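You operate a simulated robot arm through the tools that you are given. There is no shell and no other tool. Be economical: measure what you need, move in short steps, check, and stop when the job is done.

You are at the controls of a simulated robot arm. One attempt, no reset.

Task
Give the cone in the grease nest 2 strokes at dose 3 and stand it in kit tray T2.
Fine: CONE pocket; dose dial back on 0; spill no grease.

The check looks at the end state, three seconds after you hand in, the way a careful person would. Anything else that was tipped, shoved, dropped, spilled or broken makes it a failure.

Robot
A 7-joint arm with a two-finger parallel gripper, fixed in place. Base frame: the origin is at the foot of the arm, x ahead of it, y to its left, z up; the work surface is at about z = 940. Readings come in mm, degrees, newtons and seconds.
Its first joint turns from -166.0 to 166.0 degrees. Payload 4.4 kg.
Tool frame: the origin (TCP) lies between the finger pads and is the grasp point; the fingertips stand 23 mm ahead of it; z points along the fingers, y is the line along which they close. Largest opening 94 mm; finger width 38, thickness 10; the body of the gripper, 54 by 96 mm, starts 39 mm behind the TCP.
Orientation is that of the tool frame in the base frame, as [roll, pitch, yaw] about the fixed x, y, z axes, in that order (R = Rz(yaw) Ry(pitch) Rx(roll)). With the fingers straight down and closing along the base's y, the tool's x points along the base's -x, its y along +y and its z along -z.

Tools
- The arm moves only by the tool step_arm. Its argument "commands" is text: rows parted by semicolons, each of 6 numbers parted by spaces: the shift along the base's x, y, z in mm, then the turn, a rotation vector about the base's x, y, z in degrees. In form: dx dy dz wx wy wz; .... A call has 1 to 8 rows; each row shifts and turns the commanded pose from where the row before left it. "gripper" is the finger opening in mm, from 0 to 94, set as the call begins (left out, the last holds). Rows are played at 5 a second. More than 50 mm and 8.6 degrees between two rows, or a gripper value outside its range, and nothing of the call is played. Where a pose cannot be reached the arm comes as near as it can. A force on the tool above 90 N (or 10 N above the force at the start of the call, whichever is more), or a blocked arm, ends the call early, and 0.2 s more pass. The fingers move at their own pace (about 72 mm/s each) and stop on an object; they squeeze with about 38 N. The grip force told is the motor's: it shows also when the fingers shut on nothing. Time passes only in rows, and 0.2 s behind the last, so rows that do not move let the fingers close. The reply holds the time, the measured pose of the TCP, the force on the tool along the base axes, the opening and the grip force, in the units named above and with some noise.
- Cameras (640 x 400 px; columns grow to the right, rows downward): "scene" is fixed at [49, -653.1, 1527.6]; the picture's right is [0.65, -0.76, 0.00], its down [-0.22, -0.19, -0.96] and it looks along [0.73, 0.62, -0.29] (base axes); focal length 343 px, centre (320, 200). "wrist" rides on the gripper at [87, 16, -74] in the tool frame; the picture's right is [-0.18, 0.98, 0.00], its down [-0.58, -0.11, -0.81] and it looks along [-0.79, -0.15, 0.59] (tool axes); focal length 243 px, centre (320, 200).
- get_image(camera): a new picture of that camera. The clock stands still meanwhile.
- pixel_to_xyz(camera, pixels): for up to 12 pixels [column, row] of the newest picture of that camera ("zoom" is the newest enlarged one), the place [x, y, z] in the base frame of the surface seen there, good to about 3 mm. The clock stands still meanwhile.
- close_up(camera, box): a new picture of the part [left, top, right, bottom] of that camera's present view, enlarged. The clock stands still meanwhile.
- sign_off(): hands the job in; it is judged then, once.

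Keep the steps short. Do not move on a guess: measure, check each grasp and each placing, and mend mistakes. In all there are 80 turns and 54 pictures (those below and enlarged ones count). Leave the gripper open and the arm clear of the work at the hand-in unless told otherwise, and finish with a single line.

The tools are called after "Emit:" as name(argument=value, ...) on one line, values as JSON. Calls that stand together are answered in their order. step_arm: Moves the arm, as the interface text tells. Its arguments: {"type":"object","properties":{"commands":{"type":"string"},"gripper":{"type":"number"}},"required":["commands"]} The other tools are called the same way: get_image (camera) takes a picture; pixel_to_xyz (camera, pixels) gives the place of the surface under pixels of a picture; close_up (camera, box) takes an enlarged picture of a part of a camera's view; sign_off () hands the job in.

At the start:

```text
time: 0.0
position: [631.8, 492.3, 1277.4]
tcp_rot: [-179.9, 0.0, 180.0]
force: [0.1, -0.6, 0.1]
width: 93.9
grasp_force: 0.0
```

scene: 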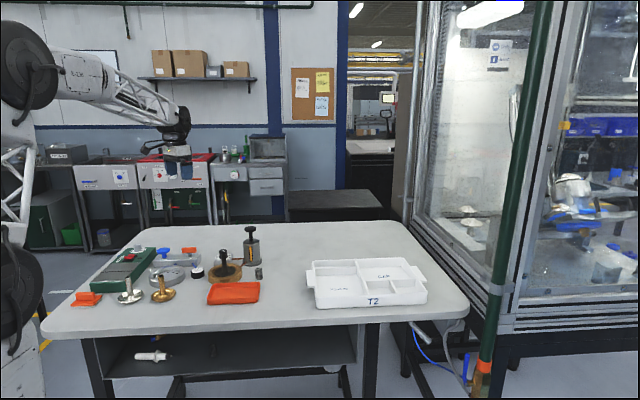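
wrist: 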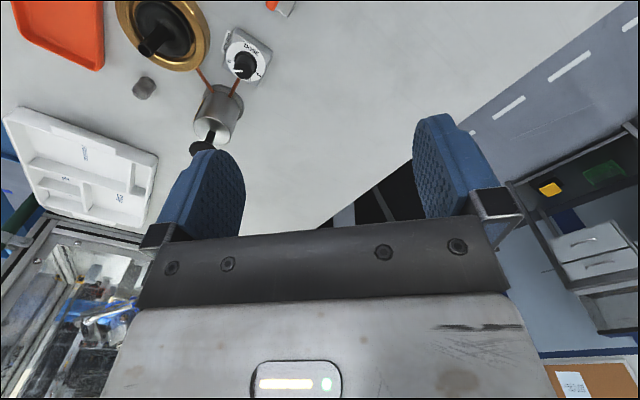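

I see a table with a grease nest (tan disc), a dose dial, a pump and tray T2. I'll enlarge the views first.

Emit:
close_up(camera="scene", box=[60, 210, 280, 320])

Emit:
close_up(camera="scene", box=[290, 240, 450, 320])

Emit:
close_up(camera="wrist", box=[100, 0, 300, 160])

```text
2.91 times, centred on (170, 265) of scene
```

zoom: 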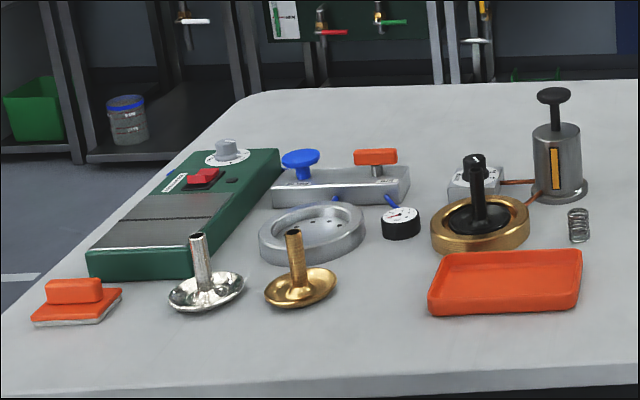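

```text
4.00 times, centred on (370, 280) of scene
```

zoom: 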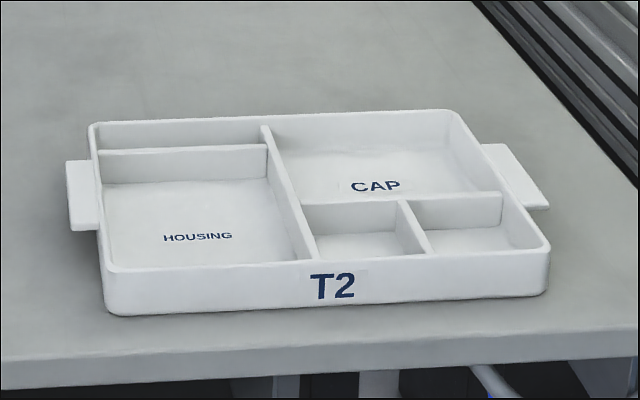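

```text
2.50 times, centred on (200, 80) of wrist
```

zoom: 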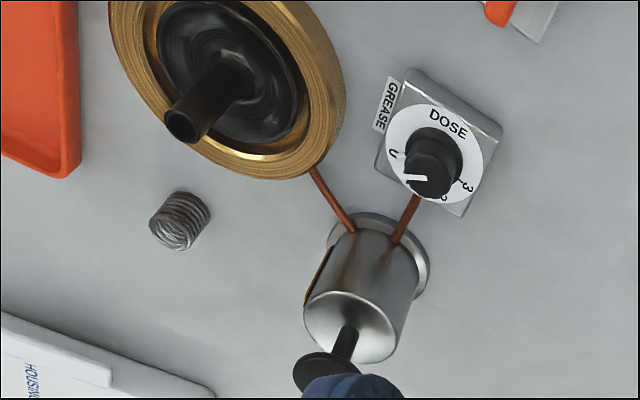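

Next I measure the dial, pump, nest and tray, and read the pocket labels from the wrist view.

Emit:
close_up(camera="wrist", box=[0, 90, 170, 240])

Emit:
close_up(camera="wrist", box=[215, 20, 280, 85])

Emit:
pixel_to_xyz(camera="wrist", pixels=[[243, 65], [237, 72], [264, 70], [250, 42], [158, 47], [172, 22], [220, 127], [210, 150], [145, 87], [213, 130], [198, 100], [190, 20]])

Emit:
pixel_to_xyz(camera="scene", pixels=[[250, 228], [223, 265], [223, 252], [252, 246], [223, 280], [245, 273]])

```text
2.67 times, centred on (85, 165) of wrist
```

zoom: 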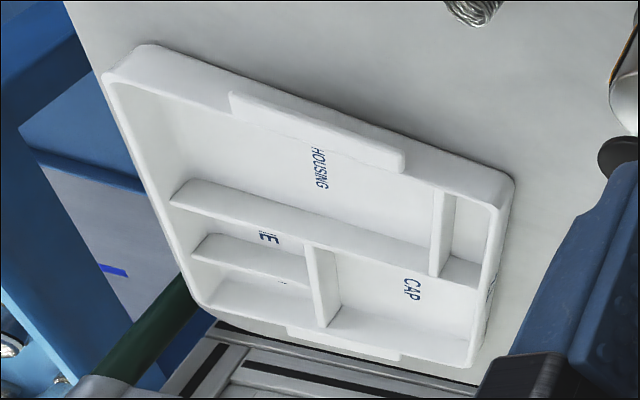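

```text
6.15 times, centred on (248, 52) of wrist
```

zoom: 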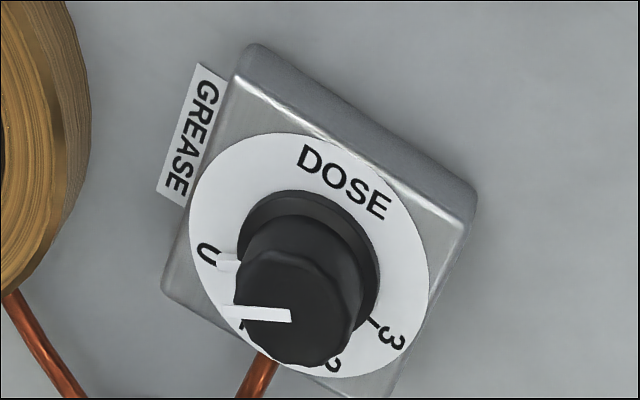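

```text
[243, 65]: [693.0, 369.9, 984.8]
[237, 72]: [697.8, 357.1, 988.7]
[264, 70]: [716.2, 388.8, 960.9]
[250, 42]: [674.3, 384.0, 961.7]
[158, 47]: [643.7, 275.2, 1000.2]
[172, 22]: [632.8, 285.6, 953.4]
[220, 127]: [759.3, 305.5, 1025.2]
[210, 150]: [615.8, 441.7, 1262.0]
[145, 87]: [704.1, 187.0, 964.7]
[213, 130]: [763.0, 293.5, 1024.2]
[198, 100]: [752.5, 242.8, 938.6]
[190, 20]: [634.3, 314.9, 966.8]
```

```text
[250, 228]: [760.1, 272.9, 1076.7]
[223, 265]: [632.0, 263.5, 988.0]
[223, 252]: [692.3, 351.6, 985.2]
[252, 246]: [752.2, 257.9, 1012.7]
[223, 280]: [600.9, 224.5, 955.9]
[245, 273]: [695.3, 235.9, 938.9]
```

The dose dial seems to point near 0, and an "…E" label shows in a small tray pocket. I'll shift the arm to look at the pump and dial squarely.

Emit:
step_arm(commands="-10 -40 12 0 0 0;-10 -40 12 0 0 0;-10 -40 12 0 0 0;-10 -40 12 0 0 0;0 -40 12 0 0 0;0 0 0 0 0 0", gripper=94)

Emit:
get_image(camera="wrist")

```text
time: 1.4
position: [591.1, 294.3, 1338.0]
tcp_rot: [180.0, 0.0, 180.0]
force: [-0.6, 0.4, -0.6]
width: 94.1
grasp_force: 0.1
```

```text
46 pictures are left
```

wrist: 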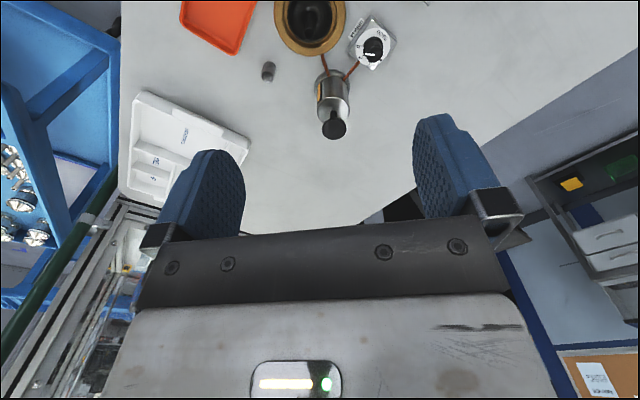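

Emit:
close_up(camera="wrist", box=[265, 0, 405, 145])

Emit:
pixel_to_xyz(camera="wrist", pixels=[[335, 128], [324, 128], [345, 128], [334, 138], [335, 119], [373, 47], [368, 55], [310, 20], [306, 8], [324, 76], [345, 76], [268, 72]])

Emit:
close_up(camera="wrist", box=[110, 90, 260, 210])

```text
2.76 times, centred on (335, 72) of wrist
```

zoom: 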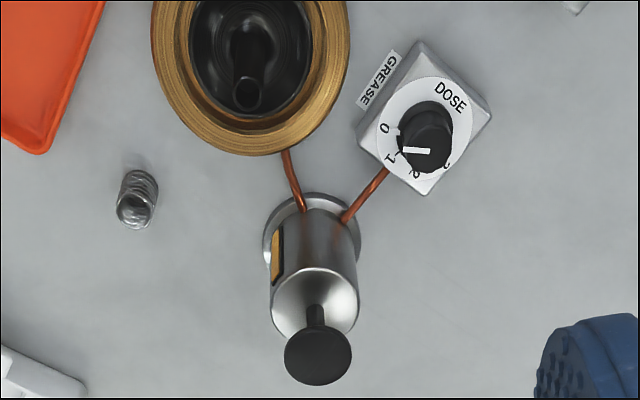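

```text
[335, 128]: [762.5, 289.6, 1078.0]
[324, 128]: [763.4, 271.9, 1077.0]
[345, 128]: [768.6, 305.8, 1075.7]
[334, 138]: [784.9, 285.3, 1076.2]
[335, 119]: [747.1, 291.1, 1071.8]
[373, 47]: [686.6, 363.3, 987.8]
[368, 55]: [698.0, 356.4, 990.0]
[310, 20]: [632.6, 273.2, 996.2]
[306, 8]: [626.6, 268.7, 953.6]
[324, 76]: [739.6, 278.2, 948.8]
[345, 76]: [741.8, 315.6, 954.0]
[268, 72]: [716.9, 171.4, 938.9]
```

```text
3.33 times, centred on (185, 150) of wrist
```

zoom: 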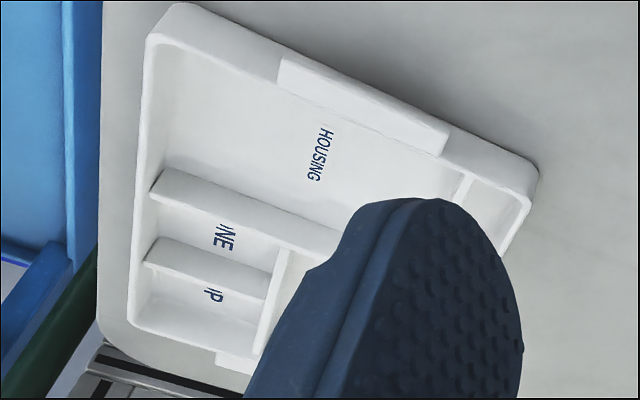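

The dial reads 0, with 3 lying counter-clockwise from it when seen from above. The CONE pocket is the one next to the HOUSING divider ("…NE"). I'll turn the tool −90° so its camera keeps away from the pump, and stand off the dial to measure it.

Emit:
step_arm(commands="9 14 -12 0 0 -8.2;9 14 -12 0 0 -8.2;9 14 -12 0 0 -8.2;9 14 -12 0 0 -8.2;9 14 -12 0 0 -8.2;9 14 -12 0 0 -8.2")

Emit:
step_arm(commands="9 14 -12 0 0 -8.2;9 14 -12 0 0 -8.2;9 14 -12 0 0 -8.2;9 14 -12 0 0 -8.2;9 16 -18 0 0 -8;0 0 0 0 0 0")

Emit:
get_image(camera="wrist")

```text
time: 2.8
position: [646.1, 377.0, 1264.7]
tcp_rot: [-180.0, 0.0, 130.8]
force: [-0.2, 0.3, -0.4]
width: 94.1
grasp_force: 0.0
```

```text
time: 4.2
position: [691.3, 449.9, 1198.1]
tcp_rot: [180.0, 0.0, 89.8]
force: [-0.8, 0.8, 0.2]
width: 94.0
grasp_force: 0.0
```

```text
43 pictures are left
```

wrist: 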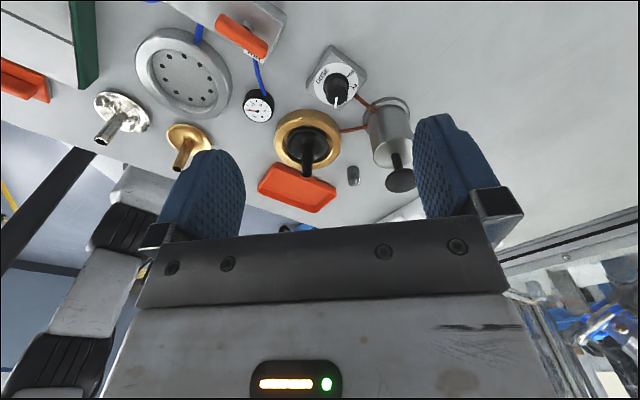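

Emit:
close_up(camera="wrist", box=[298, 36, 378, 116])

```text
5.00 times, centred on (338, 76) of wrist
```

zoom: 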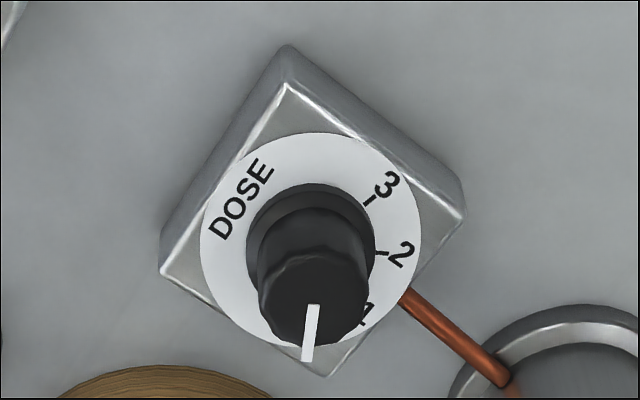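

I measure the marks 3 and 2, the pointer's ends, the white plate's rim and the box corners.

Emit:
pixel_to_xyz(camera="zoom", pixels=[[371, 201], [382, 252], [315, 312], [308, 352], [312, 134], [202, 240], [419, 240], [284, 84], [461, 216], [163, 270], [312, 280], [388, 182]])

Emit:
pixel_to_xyz(camera="zoom", pixels=[[260, 290], [366, 290], [312, 255], [312, 340], [400, 253], [365, 313], [248, 185], [242, 215], [270, 170]])

```text
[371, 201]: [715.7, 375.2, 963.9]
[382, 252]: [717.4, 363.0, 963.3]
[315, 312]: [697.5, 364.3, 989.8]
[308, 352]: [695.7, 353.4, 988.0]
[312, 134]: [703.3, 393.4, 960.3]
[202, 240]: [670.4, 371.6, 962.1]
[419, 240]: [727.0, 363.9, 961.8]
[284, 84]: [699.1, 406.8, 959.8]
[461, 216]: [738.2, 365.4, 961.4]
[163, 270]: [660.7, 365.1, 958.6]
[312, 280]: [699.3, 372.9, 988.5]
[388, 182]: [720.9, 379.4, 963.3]
```

```text
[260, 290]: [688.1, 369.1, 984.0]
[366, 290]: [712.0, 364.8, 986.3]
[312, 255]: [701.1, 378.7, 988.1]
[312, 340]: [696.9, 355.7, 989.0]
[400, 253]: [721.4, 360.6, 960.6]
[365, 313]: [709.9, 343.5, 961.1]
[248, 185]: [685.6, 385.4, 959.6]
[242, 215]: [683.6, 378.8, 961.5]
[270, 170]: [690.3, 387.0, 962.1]
```

The knob centre is about (699.5, 366.8) with its top at z 988. Mark 3 is at about 29° and the pointer at about −103°, so I need a turn of roughly +132°. I'll go above the knob and descend, then check.

Emit:
step_arm(commands="4 -42 -45 0 0 0;4 -41 -45 0 0 0;0 0 -40 0 0 0;0 0 -30 0 0 0;0 0 0 0 0 0", gripper=60)

Emit:
get_image(camera="wrist")

```text
refused: row 1 steps farther than a row can; nothing moved
```

```text
41 pictures are left
```

wrist: 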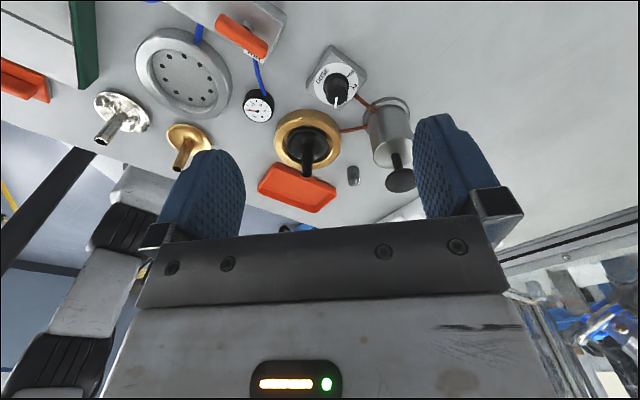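

That step was too long for one row, so I'll repeat it with shorter rows.

Emit:
step_arm(commands="2 -21 -30 0 0 0;2 -21 -30 0 0 0;2 -21 -30 0 0 0;2 -20 -30 0 0 0;0 0 -30 0 0 0;0 0 -20 0 0 0;0 0 0 0 0 0", gripper=60)

Emit:
get_image(camera="wrist")

```text
time: 5.8
position: [699.3, 366.4, 1027.3]
tcp_rot: [180.0, 0.0, 90.0]
force: [-0.2, 0.1, 0.5]
width: 59.9
grasp_force: 0.1
```

```text
40 pictures are left
```

wrist: 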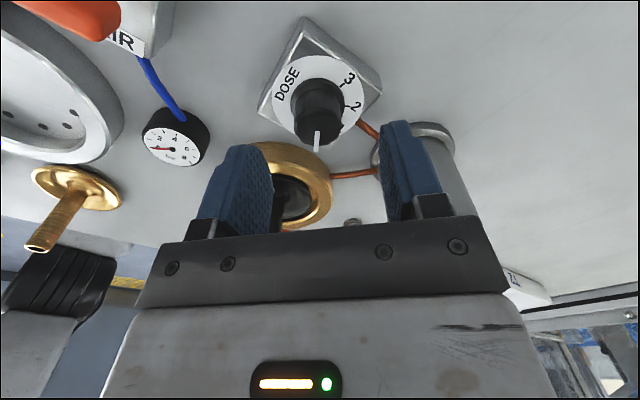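

The knob lies centred ahead of the fingers. I'll descend to TCP z of about 989 and close gently.

Emit:
step_arm(commands="0 0 -20 0 0 0;0 0 -14 0 0 0;0 0 -4 0 0 0;0 0 0 0 0 0")

Emit:
step_arm(commands="0 0 0 0 0 0;0 0 0 0 0 0;0 0 0 0 0 0", gripper=0)

Emit:
get_image(camera="wrist")

```text
time: 6.8
position: [699.6, 366.8, 991.0]
tcp_rot: [-179.9, 0.0, 90.0]
force: [0.6, 0.8, -0.4]
width: 60.1
grasp_force: 0.1
```

```text
time: 7.6
position: [697.2, 366.6, 991.3]
tcp_rot: [-179.9, 0.1, 90.1]
force: [-73.2, -7.1, 17.5]
width: 29.9
grasp_force: 45.3
```

```text
39 pictures are left
```

wrist: 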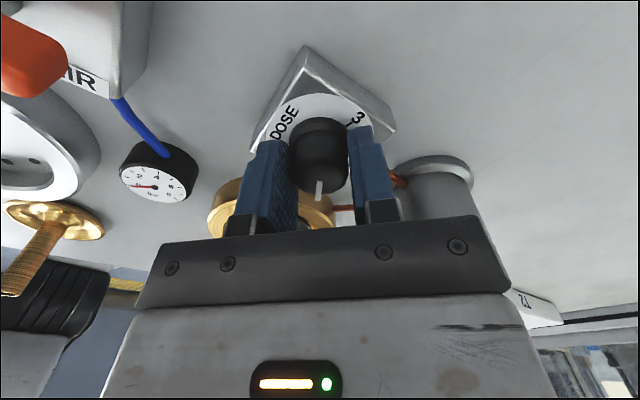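

There is a side force of −73 N, so the knob centre lies about 2.5 mm lower in x. I'll move the commanded pose to relieve it.

Emit:
step_arm(commands="-1.3 0 0 0 0 0;-1.2 0 0 0 0 0;0 0 0 0 0 0")

```text
time: 8.4
position: [697.9, 365.5, 991.1]
tcp_rot: [180.0, 0.0, 90.0]
force: [-20.8, -6.1, -0.9]
width: 29.6
grasp_force: 45.2
```

The force dropped to about −21 N. I'll nudge a little further and start turning in +z.

Emit:
step_arm(commands="-0.7 -0.2 0 0 0 0;0 0 0 0 0 0;0 0 0 0 0 6;0 0 0 0 0 6;0 0 0 0 0 6;0 0 0 0 0 6;0 0 0 0 0 0")

Emit:
get_image(camera="wrist")

```text
time: 10.0
position: [697.4, 367.2, 991.2]
tcp_rot: [179.9, -0.1, 114.1]
force: [56.7, 31.5, -26.0]
width: 29.0
grasp_force: 44.8
```

```text
38 pictures are left
```

wrist: 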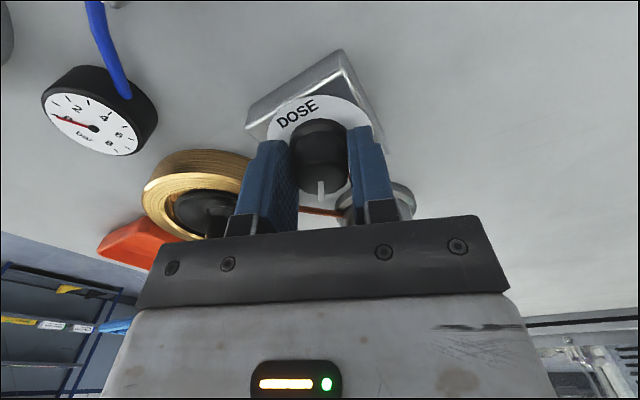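

The knob turns with the fingers. I'll relieve the side force (+57, +31) and go on turning.

Emit:
step_arm(commands="1.0 0.6 0 0 0 0;0 0 0 0 0 6;0 0 0 0 0 6;0 0 0 0 0 6;0 0 0 0 0 6;0 0 0 0 0 0")

```text
time: 11.4
position: [697.2, 366.5, 991.0]
tcp_rot: [-179.9, 0.0, 138.1]
force: [3.7, 32.9, -10.1]
width: 29.3
grasp_force: 45.3
```

Emit:
step_arm(commands="0 0.6 0 0 0 0;0 0 0 0 0 6;0 0 0 0 0 6;0 0 0 0 0 6;0 0 0 0 0 6;0 0 0 0 0 6;0 0 0 0 0 0")

Emit:
get_image(camera="wrist")

```text
time: 13.0
position: [696.5, 365.5, 991.1]
tcp_rot: [180.0, 0.0, 168.1]
force: [-36.1, -36.2, 13.5]
width: 29.5
grasp_force: 44.6
```

```text
37 pictures are left
```

wrist: 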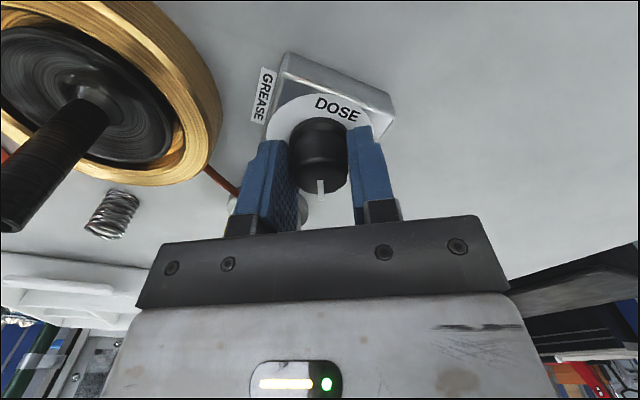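

78° done; pointer still fixed relative to the fingers. I relieve the force and turn on.

Emit:
step_arm(commands="-0.6 -0.7 0 0 0 0;0 0 0 0 0 6;0 0 0 0 0 6;0 0 0 0 0 6;0 0 0 0 0 6;0 0 0 0 0 0")

```text
time: 14.4
position: [697.4, 365.2, 991.8]
tcp_rot: [180.0, 0.1, -167.9]
force: [5.5, -43.3, 3.9]
width: 29.2
grasp_force: 45.2
```

Emit:
step_arm(commands="0 -0.7 0 0 0 0;0 0 0 0 0 6;0 0 0 0 0 6;0 0 0 0 0 6;0 0 0 0 0 6;0 0 0 0 0 6;0 0 0 0 0 0")

```text
time: 16.0
position: [696.4, 365.4, 991.0]
tcp_rot: [179.9, 0.1, -137.9]
force: [16.5, -50.4, -6.6]
width: 29.0
grasp_force: 44.8
```

132° turned. I'll open, lift straight up and look at the dial.

Emit:
step_arm(commands="0 0 0 0 0 0;0 0 0 0 0 0;0 0 20 0 0 0;0 0 40 0 0 0;0 0 45 0 0 0;-20 -20 30 0 0 0;0 0 0 0 0 0", gripper=60)

Emit:
get_image(camera="wrist")

```text
time: 17.6
position: [686.8, 344.0, 1062.0]
tcp_rot: [178.8, -4.9, -138.5]
force: [0.2, 0.1, 0.6]
width: 60.3
grasp_force: 0.1
```

```text
36 pictures are left
```

wrist: 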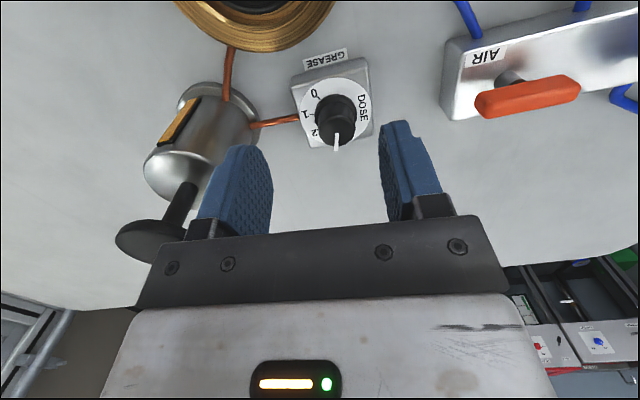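

The arm lagged or met a limit (tilt −4.9°). I'll wait one row to read the true pose and enlarge the dial.

Emit:
step_arm(commands="0 0 0 0 0 0;0 0 0 0 0 0")

Emit:
close_up(camera="wrist", box=[270, 40, 398, 160])

```text
time: 18.2
position: [677.7, 350.2, 1150.0]
tcp_rot: [-179.5, 1.8, -137.6]
force: [3.2, -0.1, 6.9]
width: 59.9
grasp_force: 0.2
```

```text
3.33 times, centred on (334, 100) of wrist
```

zoom: 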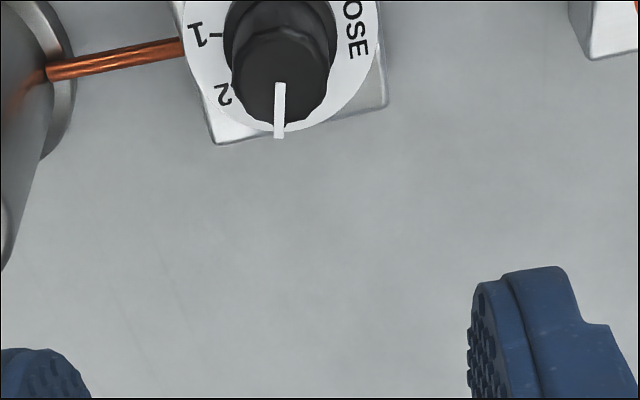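

Just a lag. I take a fresh view and measure the pointer and marks.

Emit:
step_arm(commands="-15 -15 20 0 0 0;0 0 0 0 0 0;0 0 0 0 0 0")

Emit:
close_up(camera="wrist", box=[270, 0, 398, 80])

```text
time: 19.0
position: [662.1, 332.9, 1148.1]
tcp_rot: [180.0, 0.2, -137.9]
force: [-0.1, -0.1, 0.1]
width: 59.9
grasp_force: 0.1
```

```text
5.00 times, centred on (334, 40) of wrist
```

zoom: 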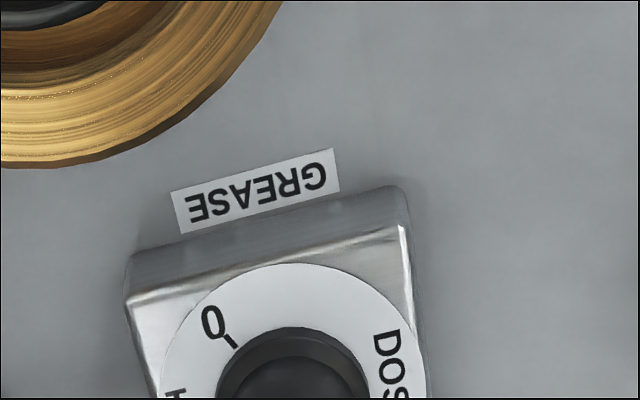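

Emit:
close_up(camera="wrist", box=[270, 45, 398, 125])

Emit:
pixel_to_xyz(camera="zoom", pixels=[[229, 114], [212, 100], [290, 200]])

```text
5.00 times, centred on (334, 85) of wrist
```

zoom: 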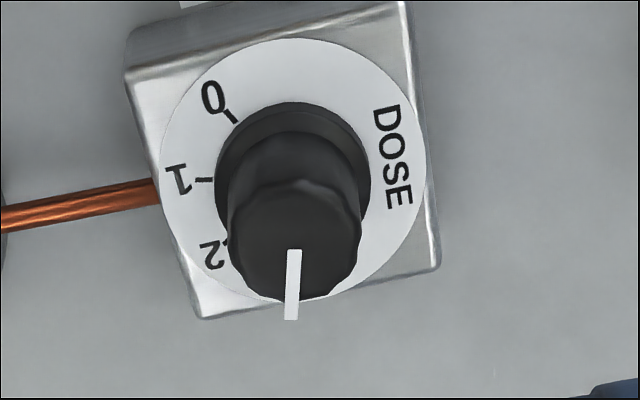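

```text
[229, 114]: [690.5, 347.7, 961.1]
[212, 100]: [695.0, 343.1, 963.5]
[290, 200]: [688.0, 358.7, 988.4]
```

Emit:
pixel_to_xyz(camera="zoom", pixels=[[229, 114], [203, 179], [225, 243], [293, 40], [162, 170], [425, 170], [294, 250], [291, 318], [294, 285], [126, 82], [404, 5], [438, 266]])

Emit:
pixel_to_xyz(camera="zoom", pixels=[[231, 240], [362, 240], [294, 180], [294, 298], [213, 97], [178, 180], [210, 255], [393, 155], [200, 317]])

```text
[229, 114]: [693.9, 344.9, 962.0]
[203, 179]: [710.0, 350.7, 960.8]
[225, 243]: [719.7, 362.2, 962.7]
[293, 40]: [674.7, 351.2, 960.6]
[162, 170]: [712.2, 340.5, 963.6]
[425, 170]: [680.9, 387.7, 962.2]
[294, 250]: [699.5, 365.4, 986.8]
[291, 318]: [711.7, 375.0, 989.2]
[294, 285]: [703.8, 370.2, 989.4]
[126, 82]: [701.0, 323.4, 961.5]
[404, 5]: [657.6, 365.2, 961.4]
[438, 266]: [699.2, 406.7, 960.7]
```

```text
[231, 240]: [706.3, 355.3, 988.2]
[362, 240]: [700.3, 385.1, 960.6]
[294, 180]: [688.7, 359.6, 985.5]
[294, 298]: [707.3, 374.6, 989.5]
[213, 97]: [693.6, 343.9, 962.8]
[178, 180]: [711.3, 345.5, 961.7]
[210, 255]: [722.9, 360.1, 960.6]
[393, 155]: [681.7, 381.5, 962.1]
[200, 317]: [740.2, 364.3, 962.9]
```

The pointer seems about 3–4° short of 3. I'll check from the scene camera, which sees the other side.

Emit:
close_up(camera="scene", box=[203, 238, 247, 266])

```text
14.29 times, centred on (225, 252) of scene
```

zoom: 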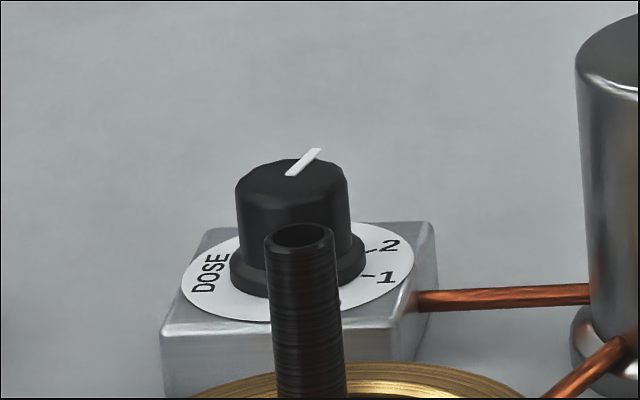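

That view is inconclusive. I'll tilt the wrist so its camera looks nearly straight down on the dial.

Emit:
step_arm(commands="4 4 10 -5.35 5.94 0;4 4 10 -5.35 5.94 0;4 4 10 -5.35 5.94 0;4 3 10 -5.35 5.94 0;0 0 0 0 0 0;0 0 0 0 0 0")

Emit:
get_image(camera="wrist")

```text
time: 20.4
position: [677.8, 345.5, 1186.7]
tcp_rot: [180.0, -31.9, -137.9]
force: [0.6, 0.2, -0.7]
width: 59.8
grasp_force: 0.0
```

```text
31 pictures are left
```

wrist: 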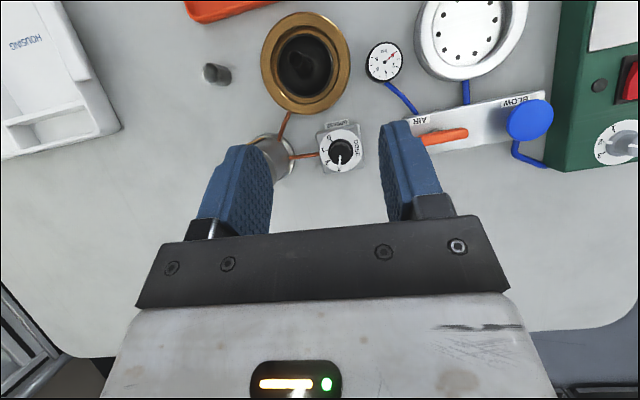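

Emit:
close_up(camera="wrist", box=[300, 127, 380, 177])

Emit:
close_up(camera="wrist", box=[240, 0, 368, 120])

```text
8.00 times, centred on (340, 152) of wrist
```

zoom: 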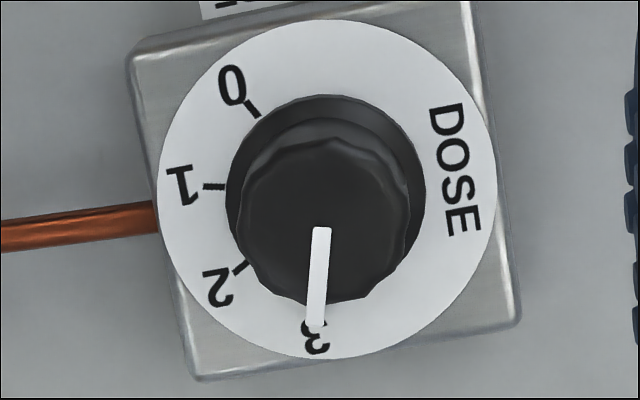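

```text
3.33 times, centred on (304, 60) of wrist
```

zoom: 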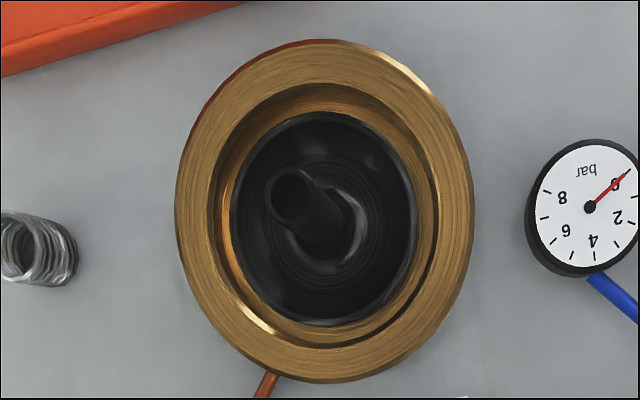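

The pointer lies exactly on 3. Now I level the tool, close the fingers and move over the pump knob at about (766, 289), top z 1077.

Emit:
step_arm(commands="22 -14 0 5.35 -5.94 0;22 -14 0 5.35 -5.94 0;22 -14 0 5.35 -5.94 0;22 -14 0 5.35 -5.94 0;0 0 -30 0 0 0;0 0 -25 0 0 0;0 0 0 0 0 0", gripper=0)

Emit:
get_image(camera="wrist")

Emit:
close_up(camera="scene", box=[210, 180, 290, 290])

```text
time: 22.0
position: [766.9, 289.9, 1132.6]
tcp_rot: [180.0, 0.1, -138.1]
force: [-0.6, -0.8, -0.2]
width: 0.1
grasp_force: 37.6
```

```text
28 pictures are left
```

wrist: 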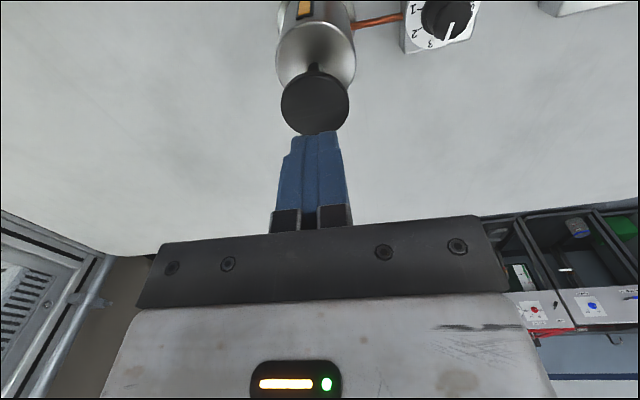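

```text
3.64 times, centred on (250, 235) of scene
```

zoom: 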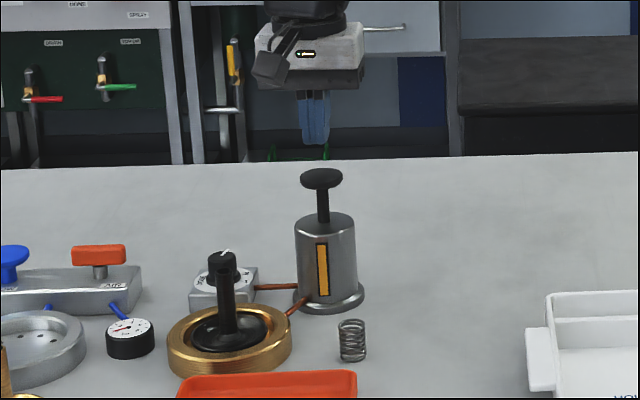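

The fingers are over the knob; I verify the knob centre before pressing.

Emit:
pixel_to_xyz(camera="wrist", pixels=[[315, 103], [283, 103], [348, 103], [315, 131], [315, 77], [300, 60]])

```text
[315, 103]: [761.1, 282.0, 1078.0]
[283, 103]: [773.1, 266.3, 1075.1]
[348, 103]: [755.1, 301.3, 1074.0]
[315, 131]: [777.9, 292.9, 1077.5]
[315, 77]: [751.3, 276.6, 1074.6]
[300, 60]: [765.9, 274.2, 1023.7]
```

The knob centre is about (764, 284.5). I shift there and descend slowly until contact.

Emit:
step_arm(commands="-2.5 -5 -15 0 0 0;0 0 -11 0 0 0;0 0 -4 0 0 0;0 0 -4 0 0 0;0 0 -4 0 0 0;0 0 0 0 0 0")

```text
time: 23.4
position: [764.0, 284.9, 1093.5]
tcp_rot: [180.0, 0.1, -138.0]
force: [0.1, -1.7, 3.4]
width: 0.2
grasp_force: 37.4
```

Light contact, 3.4 N. I press further in small steps.

Emit:
step_arm(commands="0 0 -4 0 0 0;0 0 -4 0 0 0;0 0 -4 0 0 0;0 0 -4 0 0 0;0 0 -4 0 0 0;0 0 0 0 0 0")

Emit:
close_up(camera="scene", box=[200, 190, 280, 290])

```text
time: 24.8
position: [763.7, 285.7, 1076.5]
tcp_rot: [180.0, 0.2, -137.9]
force: [-17.2, 3.7, 43.9]
width: 0.0
grasp_force: 37.9
```

```text
4.00 times, centred on (240, 240) of scene
```

zoom: 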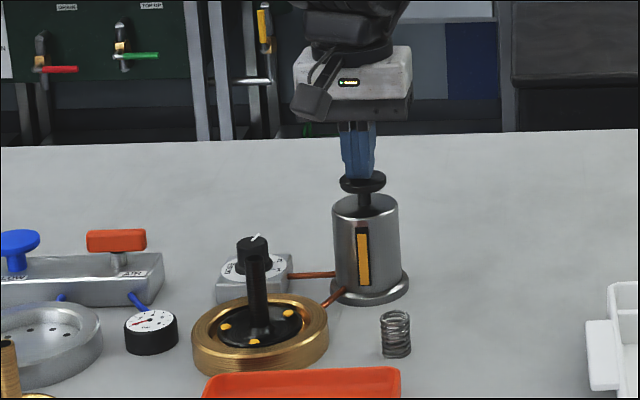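

Grease dots appeared on the cone's dish, so the stroke is being delivered. I press 2 mm more to reach the end stop.

Emit:
step_arm(commands="0 0 -2 0 0 0;0 0 0 0 0 0;0 0 0 0 0 0")

```text
time: 25.5
position: [764.5, 284.9, 1077.1]
tcp_rot: [-179.9, 0.4, -137.9]
force: [-2.1, 0.4, 10.7]
width: 0.2
grasp_force: 38.0
stopped in row 3: the force on the tool passed its limit (the readings are from after the stop); the commanded pose is now the measured one
```

The end stop is at about TCP z 1076.5. I lift clear so the plunger returns fully, then check.

Emit:
step_arm(commands="0 0 5 0 0 0;0 0 5 0 0 0;0 0 5 0 0 0;0 0 10 0 0 0;0 0 10 0 0 0;0 0 0 0 0 0;0 0 0 0 0 0")

Emit:
close_up(camera="scene", box=[200, 205, 272, 290])

```text
time: 27.1
position: [766.2, 284.3, 1110.4]
tcp_rot: [-179.9, 0.3, -138.0]
force: [-0.4, 0.3, -0.3]
width: 0.1
grasp_force: 38.3
```

```text
4.71 times, centred on (236, 248) of scene
```

zoom: 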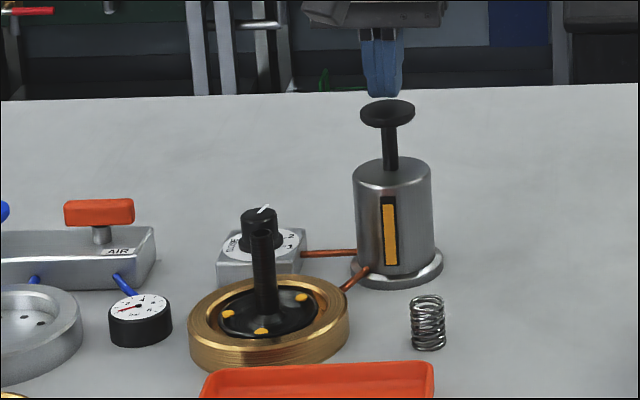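

One stroke given, plunger fully up, gauge slightly lower. Now the second stroke the same way, down to TCP z of about 1075.

Emit:
step_arm(commands="-1.5 0.5 -10 0 0 0;0 0 -5 0 0 0;0 0 -4 0 0 0;0 0 -4 0 0 0;0 0 -4 0 0 0;0 0 -4 0 0 0;0 0 -4 0 0 0;0 0 0 0 0 0")

Emit:
close_up(camera="scene", box=[200, 205, 272, 290])

```text
time: 28.9
position: [763.0, 285.2, 1075.9]
tcp_rot: [-180.0, 0.4, -138.0]
force: [-3.4, 0.4, 22.4]
width: 0.0
grasp_force: 37.7
```

```text
4.71 times, centred on (236, 248) of scene
```

zoom: 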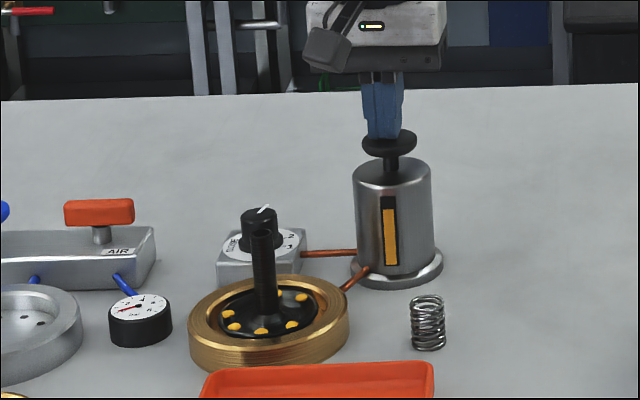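

New dots appeared between the first, so the second stroke is done. I lift off the pump and go back above the dial with open fingers.

Emit:
step_arm(commands="0 0 10 0 0 0;0 0 20 0 0 0;0 0 30 0 0 0;-33 20 10 0 0 0;-33 40 0 0 0 0;0 20 0 0 0 0;0 0 0 0 0 0;0 0 0 0 0 0")

Emit:
step_arm(commands="0 0 -30 0 0 0;0 0 -30 0 0 0;0 0 -30 0 0 0;0 0 -20 0 0 0;0 0 0 0 0 0", gripper=60)

```text
refused: row 5 steps farther than a row can; nothing moved
```

```text
time: 29.2
position: [765.3, 286.0, 1076.6]
tcp_rot: [-179.5, 1.0, -138.0]
force: [1.5, -0.9, 2.4]
width: 41.0
grasp_force: 0.1
stopped in row 1: the force on the tool passed its limit (the readings are from after the stop); the commanded pose is now the measured one
```

The long row was refused, and then the second call's downward row pushed on the stop and halted, with the fingers opening around the knob. That was my mistake. I look before going on.

Emit:
close_up(camera="scene", box=[200, 205, 272, 290])

Emit:
get_image(camera="wrist")

```text
4.71 times, centred on (236, 248) of scene
```

zoom: 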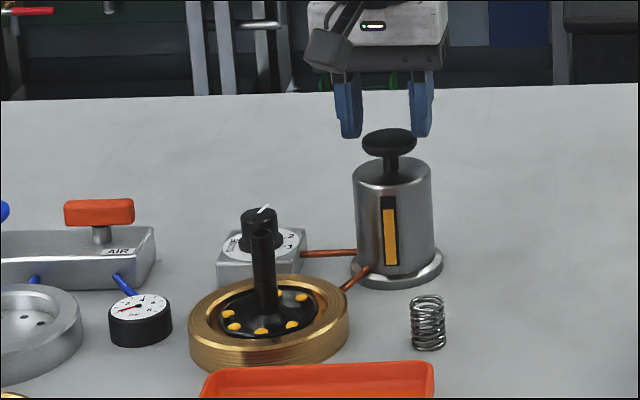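

```text
22 pictures are left
```

wrist: 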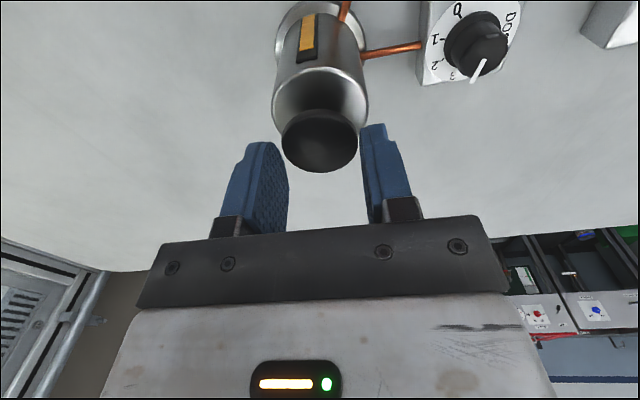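

No harm: same dots, same gauge level, and the fingers straddle the knob with clearance. I open a little wider and lift straight up.

Emit:
step_arm(commands="0 0 0 0 0 0;0 0 10 0 0 0;0 0 20 0 0 0;0 0 30 0 0 0;0 0 20 0 0 0;0 0 0 0 0 0", gripper=75)

Emit:
close_up(camera="scene", box=[200, 205, 272, 290])

```text
time: 30.6
position: [766.1, 285.4, 1157.2]
tcp_rot: [-179.7, 0.8, -137.9]
force: [0.2, -0.1, -0.7]
width: 74.9
grasp_force: 0.1
```

```text
4.71 times, centred on (236, 248) of scene
```

zoom: 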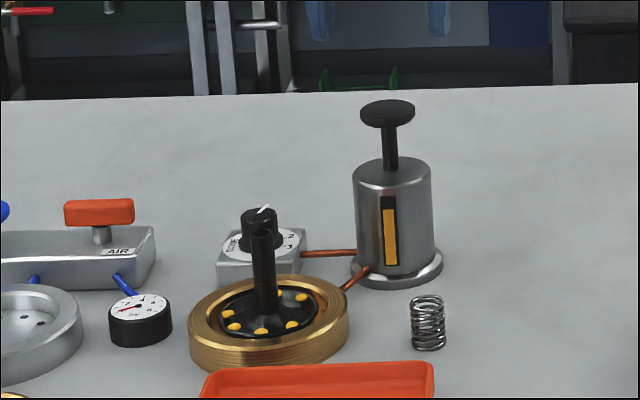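

Pump is back up, with two strokes delivered. Now I move above the dial.

Emit:
step_arm(commands="-23 27 0 0 0 0;-23 27 0 0 0 0;-23 27 0 0 0 0;0 0 -40 0 0 0;0 0 -40 0 0 0;0 0 -40 0 0 0;0 0 0 0 0 0", gripper=60)

Emit:
get_image(camera="wrist")

```text
time: 32.2
position: [693.7, 370.9, 1035.7]
tcp_rot: [-179.7, 0.9, -137.9]
force: [0.7, -0.3, 0.2]
width: 60.0
grasp_force: 0.0
```

```text
20 pictures are left
```

wrist: 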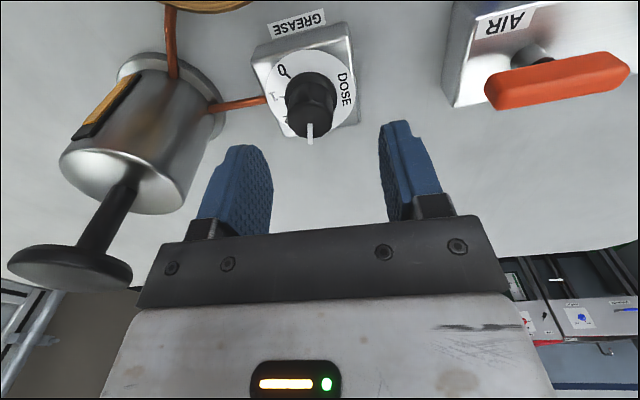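

I correct to the known knob centre (697.2, 364.7), fix the small tilt and descend to z 991.

Emit:
step_arm(commands="3.5 -6.3 0 -0.6 0.67 0;0 0 -20 0 0 0;0 0 -18 0 0 0;0 0 -6 0 0 0;0 0 0 0 0 0")

```text
time: 33.4
position: [698.4, 361.6, 993.4]
tcp_rot: [-179.7, 0.1, -138.0]
force: [-0.6, -0.2, 0.6]
width: 60.1
grasp_force: 0.0
```

Emit:
step_arm(commands="-1.2 2.9 -2 0 0 0;0 0 0 0 0 0")

Emit:
step_arm(commands="0 0 0 0 0 0;0 0 0 0 0 0;0 0 0 0 0 0", gripper=0)

```text
time: 34.0
position: [697.3, 363.5, 990.9]
tcp_rot: [-179.7, 0.1, -138.1]
force: [0.8, 0.2, -0.5]
width: 59.9
grasp_force: 0.1
```

```text
time: 34.8
position: [696.7, 363.8, 989.5]
tcp_rot: [-179.6, 0.1, -137.8]
force: [-35.1, 34.9, 3.6]
width: 29.6
grasp_force: 44.6
```

The knob is held. I relieve the force with (−0.7, +0.7) and turn back in −z.

Emit:
step_arm(commands="-0.8 0.8 0 0 0 0;0 0 0 0 0 -6;0 0 0 0 0 -6;0 0 0 0 0 -6;0 0 0 0 0 -6;0 0 0 0 0 -6;0 0 0 0 0 0")

```text
time: 36.4
position: [696.9, 365.7, 989.4]
tcp_rot: [-179.6, 0.1, -168.1]
force: [-40.0, 58.1, 3.2]
width: 29.3
grasp_force: 44.4
```

Emit:
step_arm(commands="-0.7 1.2 0 0 0 0;0 0 0 0 0 -6;0 0 0 0 0 -6;0 0 0 0 0 -6;0 0 0 0 0 -6;0 0 0 0 0 0")

```text
time: 37.8
position: [697.4, 365.2, 990.6]
tcp_rot: [-179.7, 0.0, 168.0]
force: [-11.9, 41.0, 2.5]
width: 29.2
grasp_force: 45.1
```

Emit:
step_arm(commands="-0.2 0.8 0 0 0 0;0 0 0 0 0 -6;0 0 0 0 0 -6;0 0 0 0 0 -6;0 0 0 0 0 -6;0 0 0 0 0 -6;0 0 0 0 0 0")

```text
time: 39.4
position: [696.3, 366.5, 990.7]
tcp_rot: [-179.8, 0.1, 138.0]
force: [45.0, 11.5, 8.3]
width: 29.2
grasp_force: 44.4
```

Emit:
step_arm(commands="1 0.2 0 0 0 0;0 0 0 0 0 -6;0 0 0 0 0 -6;0 0 0 0 0 -6;0 0 0 0 0 -6;0 0 0 0 0 0")

```text
time: 40.8
position: [698.3, 366.7, 990.3]
tcp_rot: [-179.7, -0.1, 114.1]
force: [29.4, 14.6, 20.8]
width: 29.3
grasp_force: 45.2
```

Emit:
step_arm(commands="0.6 0.2 0 0 0 0;0 0 0 0 0 -6;0 0 0 0 0 -6;0 0 0 0 0 -6;0 0 0 0 0 -6;0 0 0 0 0 -0.5;0 0 0 0 0 0;0 0 0 0 0 0")

```text
time: 42.6
position: [698.4, 366.6, 990.4]
tcp_rot: [-179.6, 0.1, 89.5]
force: [-24.3, -1.8, 31.7]
width: 29.2
grasp_force: 45.3
```

132.5° turned back. I open, rise straight, then look down with the tilted wrist.

Emit:
step_arm(commands="0 0 0 0 0 0;0 0 0 0 0 0;0 0 25 0 0 0;0 0 40 0 0 0;0 0 40 0 0 0;0 0 40 0 0 0;0 0 0 0 0 0;0 0 0 0 0 0", gripper=60)

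Emit:
step_arm(commands="0 6 12 8 0 0;0 6 12 8 0 0;0 6 12 8 0 0;0 6 12 8 0 0;0 0 0 0 0 0;0 0 0 0 0 0")

Emit:
get_image(camera="wrist")

```text
time: 44.4
position: [705.8, 361.9, 1091.6]
tcp_rot: [-176.8, 1.6, 89.0]
force: [0.2, -0.3, 0.5]
width: 59.9
grasp_force: 0.1
```

```text
time: 45.8
position: [696.6, 391.8, 1183.9]
tcp_rot: [-179.5, -31.9, 89.6]
force: [-0.5, 0.5, 0.1]
width: 60.0
grasp_force: 0.1
```

```text
19 pictures are left
```

wrist: 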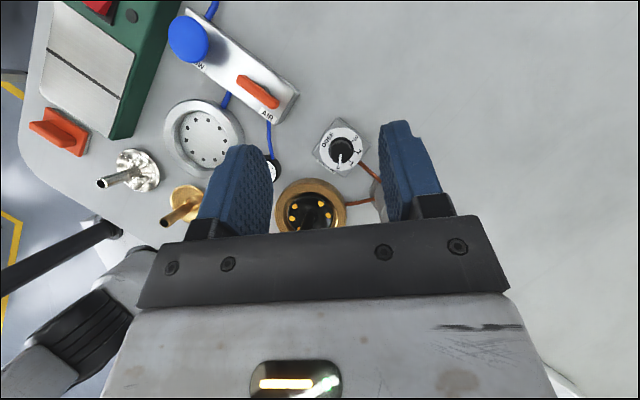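

Emit:
close_up(camera="wrist", box=[302, 124, 382, 174])

Emit:
close_up(camera="wrist", box=[262, 165, 358, 240])

```text
8.00 times, centred on (342, 149) of wrist
```

zoom: 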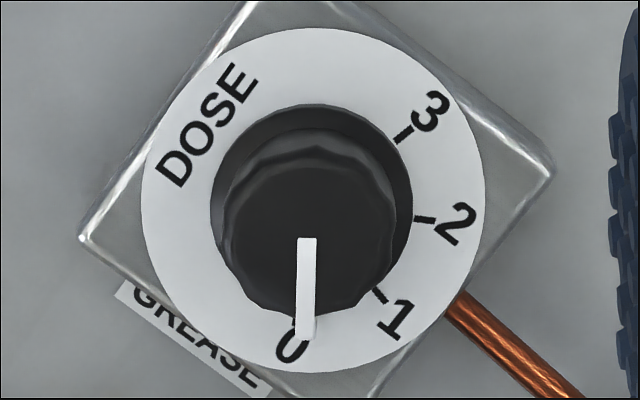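

```text
5.33 times, centred on (310, 202) of wrist
```

zoom: 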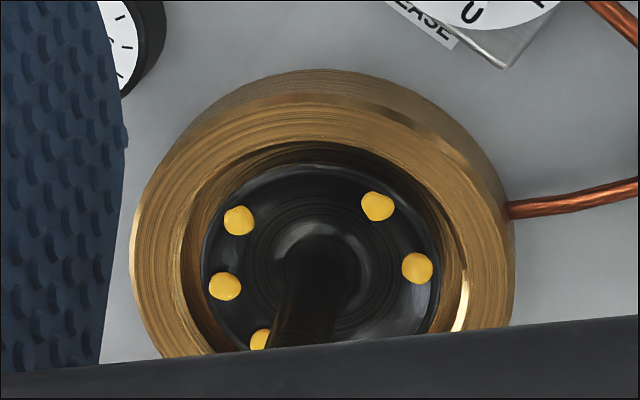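

The pointer is about 7° short of 0 (0 tick at −8°, pointer at −1°). The grease dots sit neatly on the cone. I'll re-grip the knob and turn −7.5° more.

Emit:
step_arm(commands="0 -6 -12 -8 0 0;0 -6 -12 -8 0 0;0 -6 -12 -8 0 0;0 -6 -12 -8 0 0;0 0 -40 0 0 0;0 0 -40 0 0 0;0 0 -20 0 0 0;0 0 0 0 0 0")

```text
time: 47.6
position: [697.8, 367.2, 1035.1]
tcp_rot: [-179.7, 0.0, 89.4]
force: [-0.7, 0.6, 0.8]
width: 60.2
grasp_force: 0.0
```

Emit:
step_arm(commands="0 -0.5 -20 0 0 0;0 0 -18 0 0 0;0 0 -6 0 0 0;0 0 0 0 0 0")

Emit:
step_arm(commands="0 0 0 0 0 0;0 0 0 0 0 0;0 0 0 0 0 0", gripper=0)

```text
time: 48.6
position: [697.8, 365.1, 990.9]
tcp_rot: [-179.7, 0.0, 89.6]
force: [-0.9, -0.1, 0.3]
width: 59.7
grasp_force: 0.0
```

```text
time: 49.4
position: [698.1, 367.3, 989.6]
tcp_rot: [-179.7, 0.0, 89.6]
force: [-27.7, -3.0, 6.0]
width: 29.0
grasp_force: 44.6
```

Emit:
step_arm(commands="-0.6 0 0 0 0 0;0 0 0 0 0 -4;0 0 0 0 0 -4;0 0 0 0 0 0;0 0 0 0 0 0")

Emit:
step_arm(commands="0 0 0 0 0 0;0 0 0 0 0 0;0 0 25 0 0 0;0 0 40 0 0 0;0 0 40 0 0 0;0 0 40 0 0 0;0 0 0 0 0 0;0 0 0 0 0 0", gripper=60)

Emit:
step_arm(commands="0 6 12 8 0 0;0 6 12 8 0 0;0 6 12 8 0 0;0 6 12 8 0 0;0 0 0 0 0 0;0 0 0 0 0 0")

Emit:
close_up(camera="wrist", box=[302, 124, 382, 174])

```text
time: 50.6
position: [698.9, 365.9, 989.5]
tcp_rot: [-179.8, -0.1, 81.5]
force: [10.0, 3.4, -17.4]
width: 29.5
grasp_force: 45.3
```

```text
time: 52.4
position: [705.4, 364.7, 1093.9]
tcp_rot: [-177.3, 1.9, 81.1]
force: [0.7, 0.0, 0.5]
width: 59.9
grasp_force: 0.1
```

```text
time: 53.8
position: [695.6, 392.2, 1185.9]
tcp_rot: [-174.6, -31.6, 80.1]
force: [-0.7, 0.2, 0.4]
width: 59.9
grasp_force: 0.1
```

```text
8.00 times, centred on (342, 149) of wrist
```

zoom: 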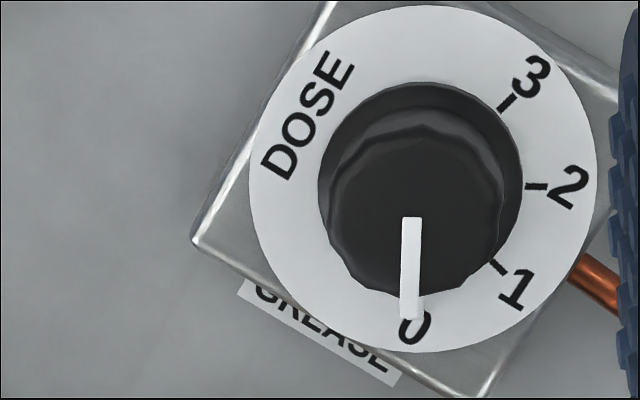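

The pointer is now about 3–4° from 0, on the "1" side. One last small correction of −4°, same way.

Emit:
step_arm(commands="0 -6 -12 -8 0 0;0 -6 -12 -8 0 0;0 -6 -12 -8 0 0;0 -6 -12 -8 0 0;0 0 -40 0 0 0;0 0 -40 0 0 0;0 0 -20 0 0 0;0 0 0 0 0 0")

```text
time: 55.6
position: [697.3, 367.6, 1036.2]
tcp_rot: [-179.7, -0.1, 81.4]
force: [0.3, -0.4, -0.5]
width: 60.1
grasp_force: 0.0
```

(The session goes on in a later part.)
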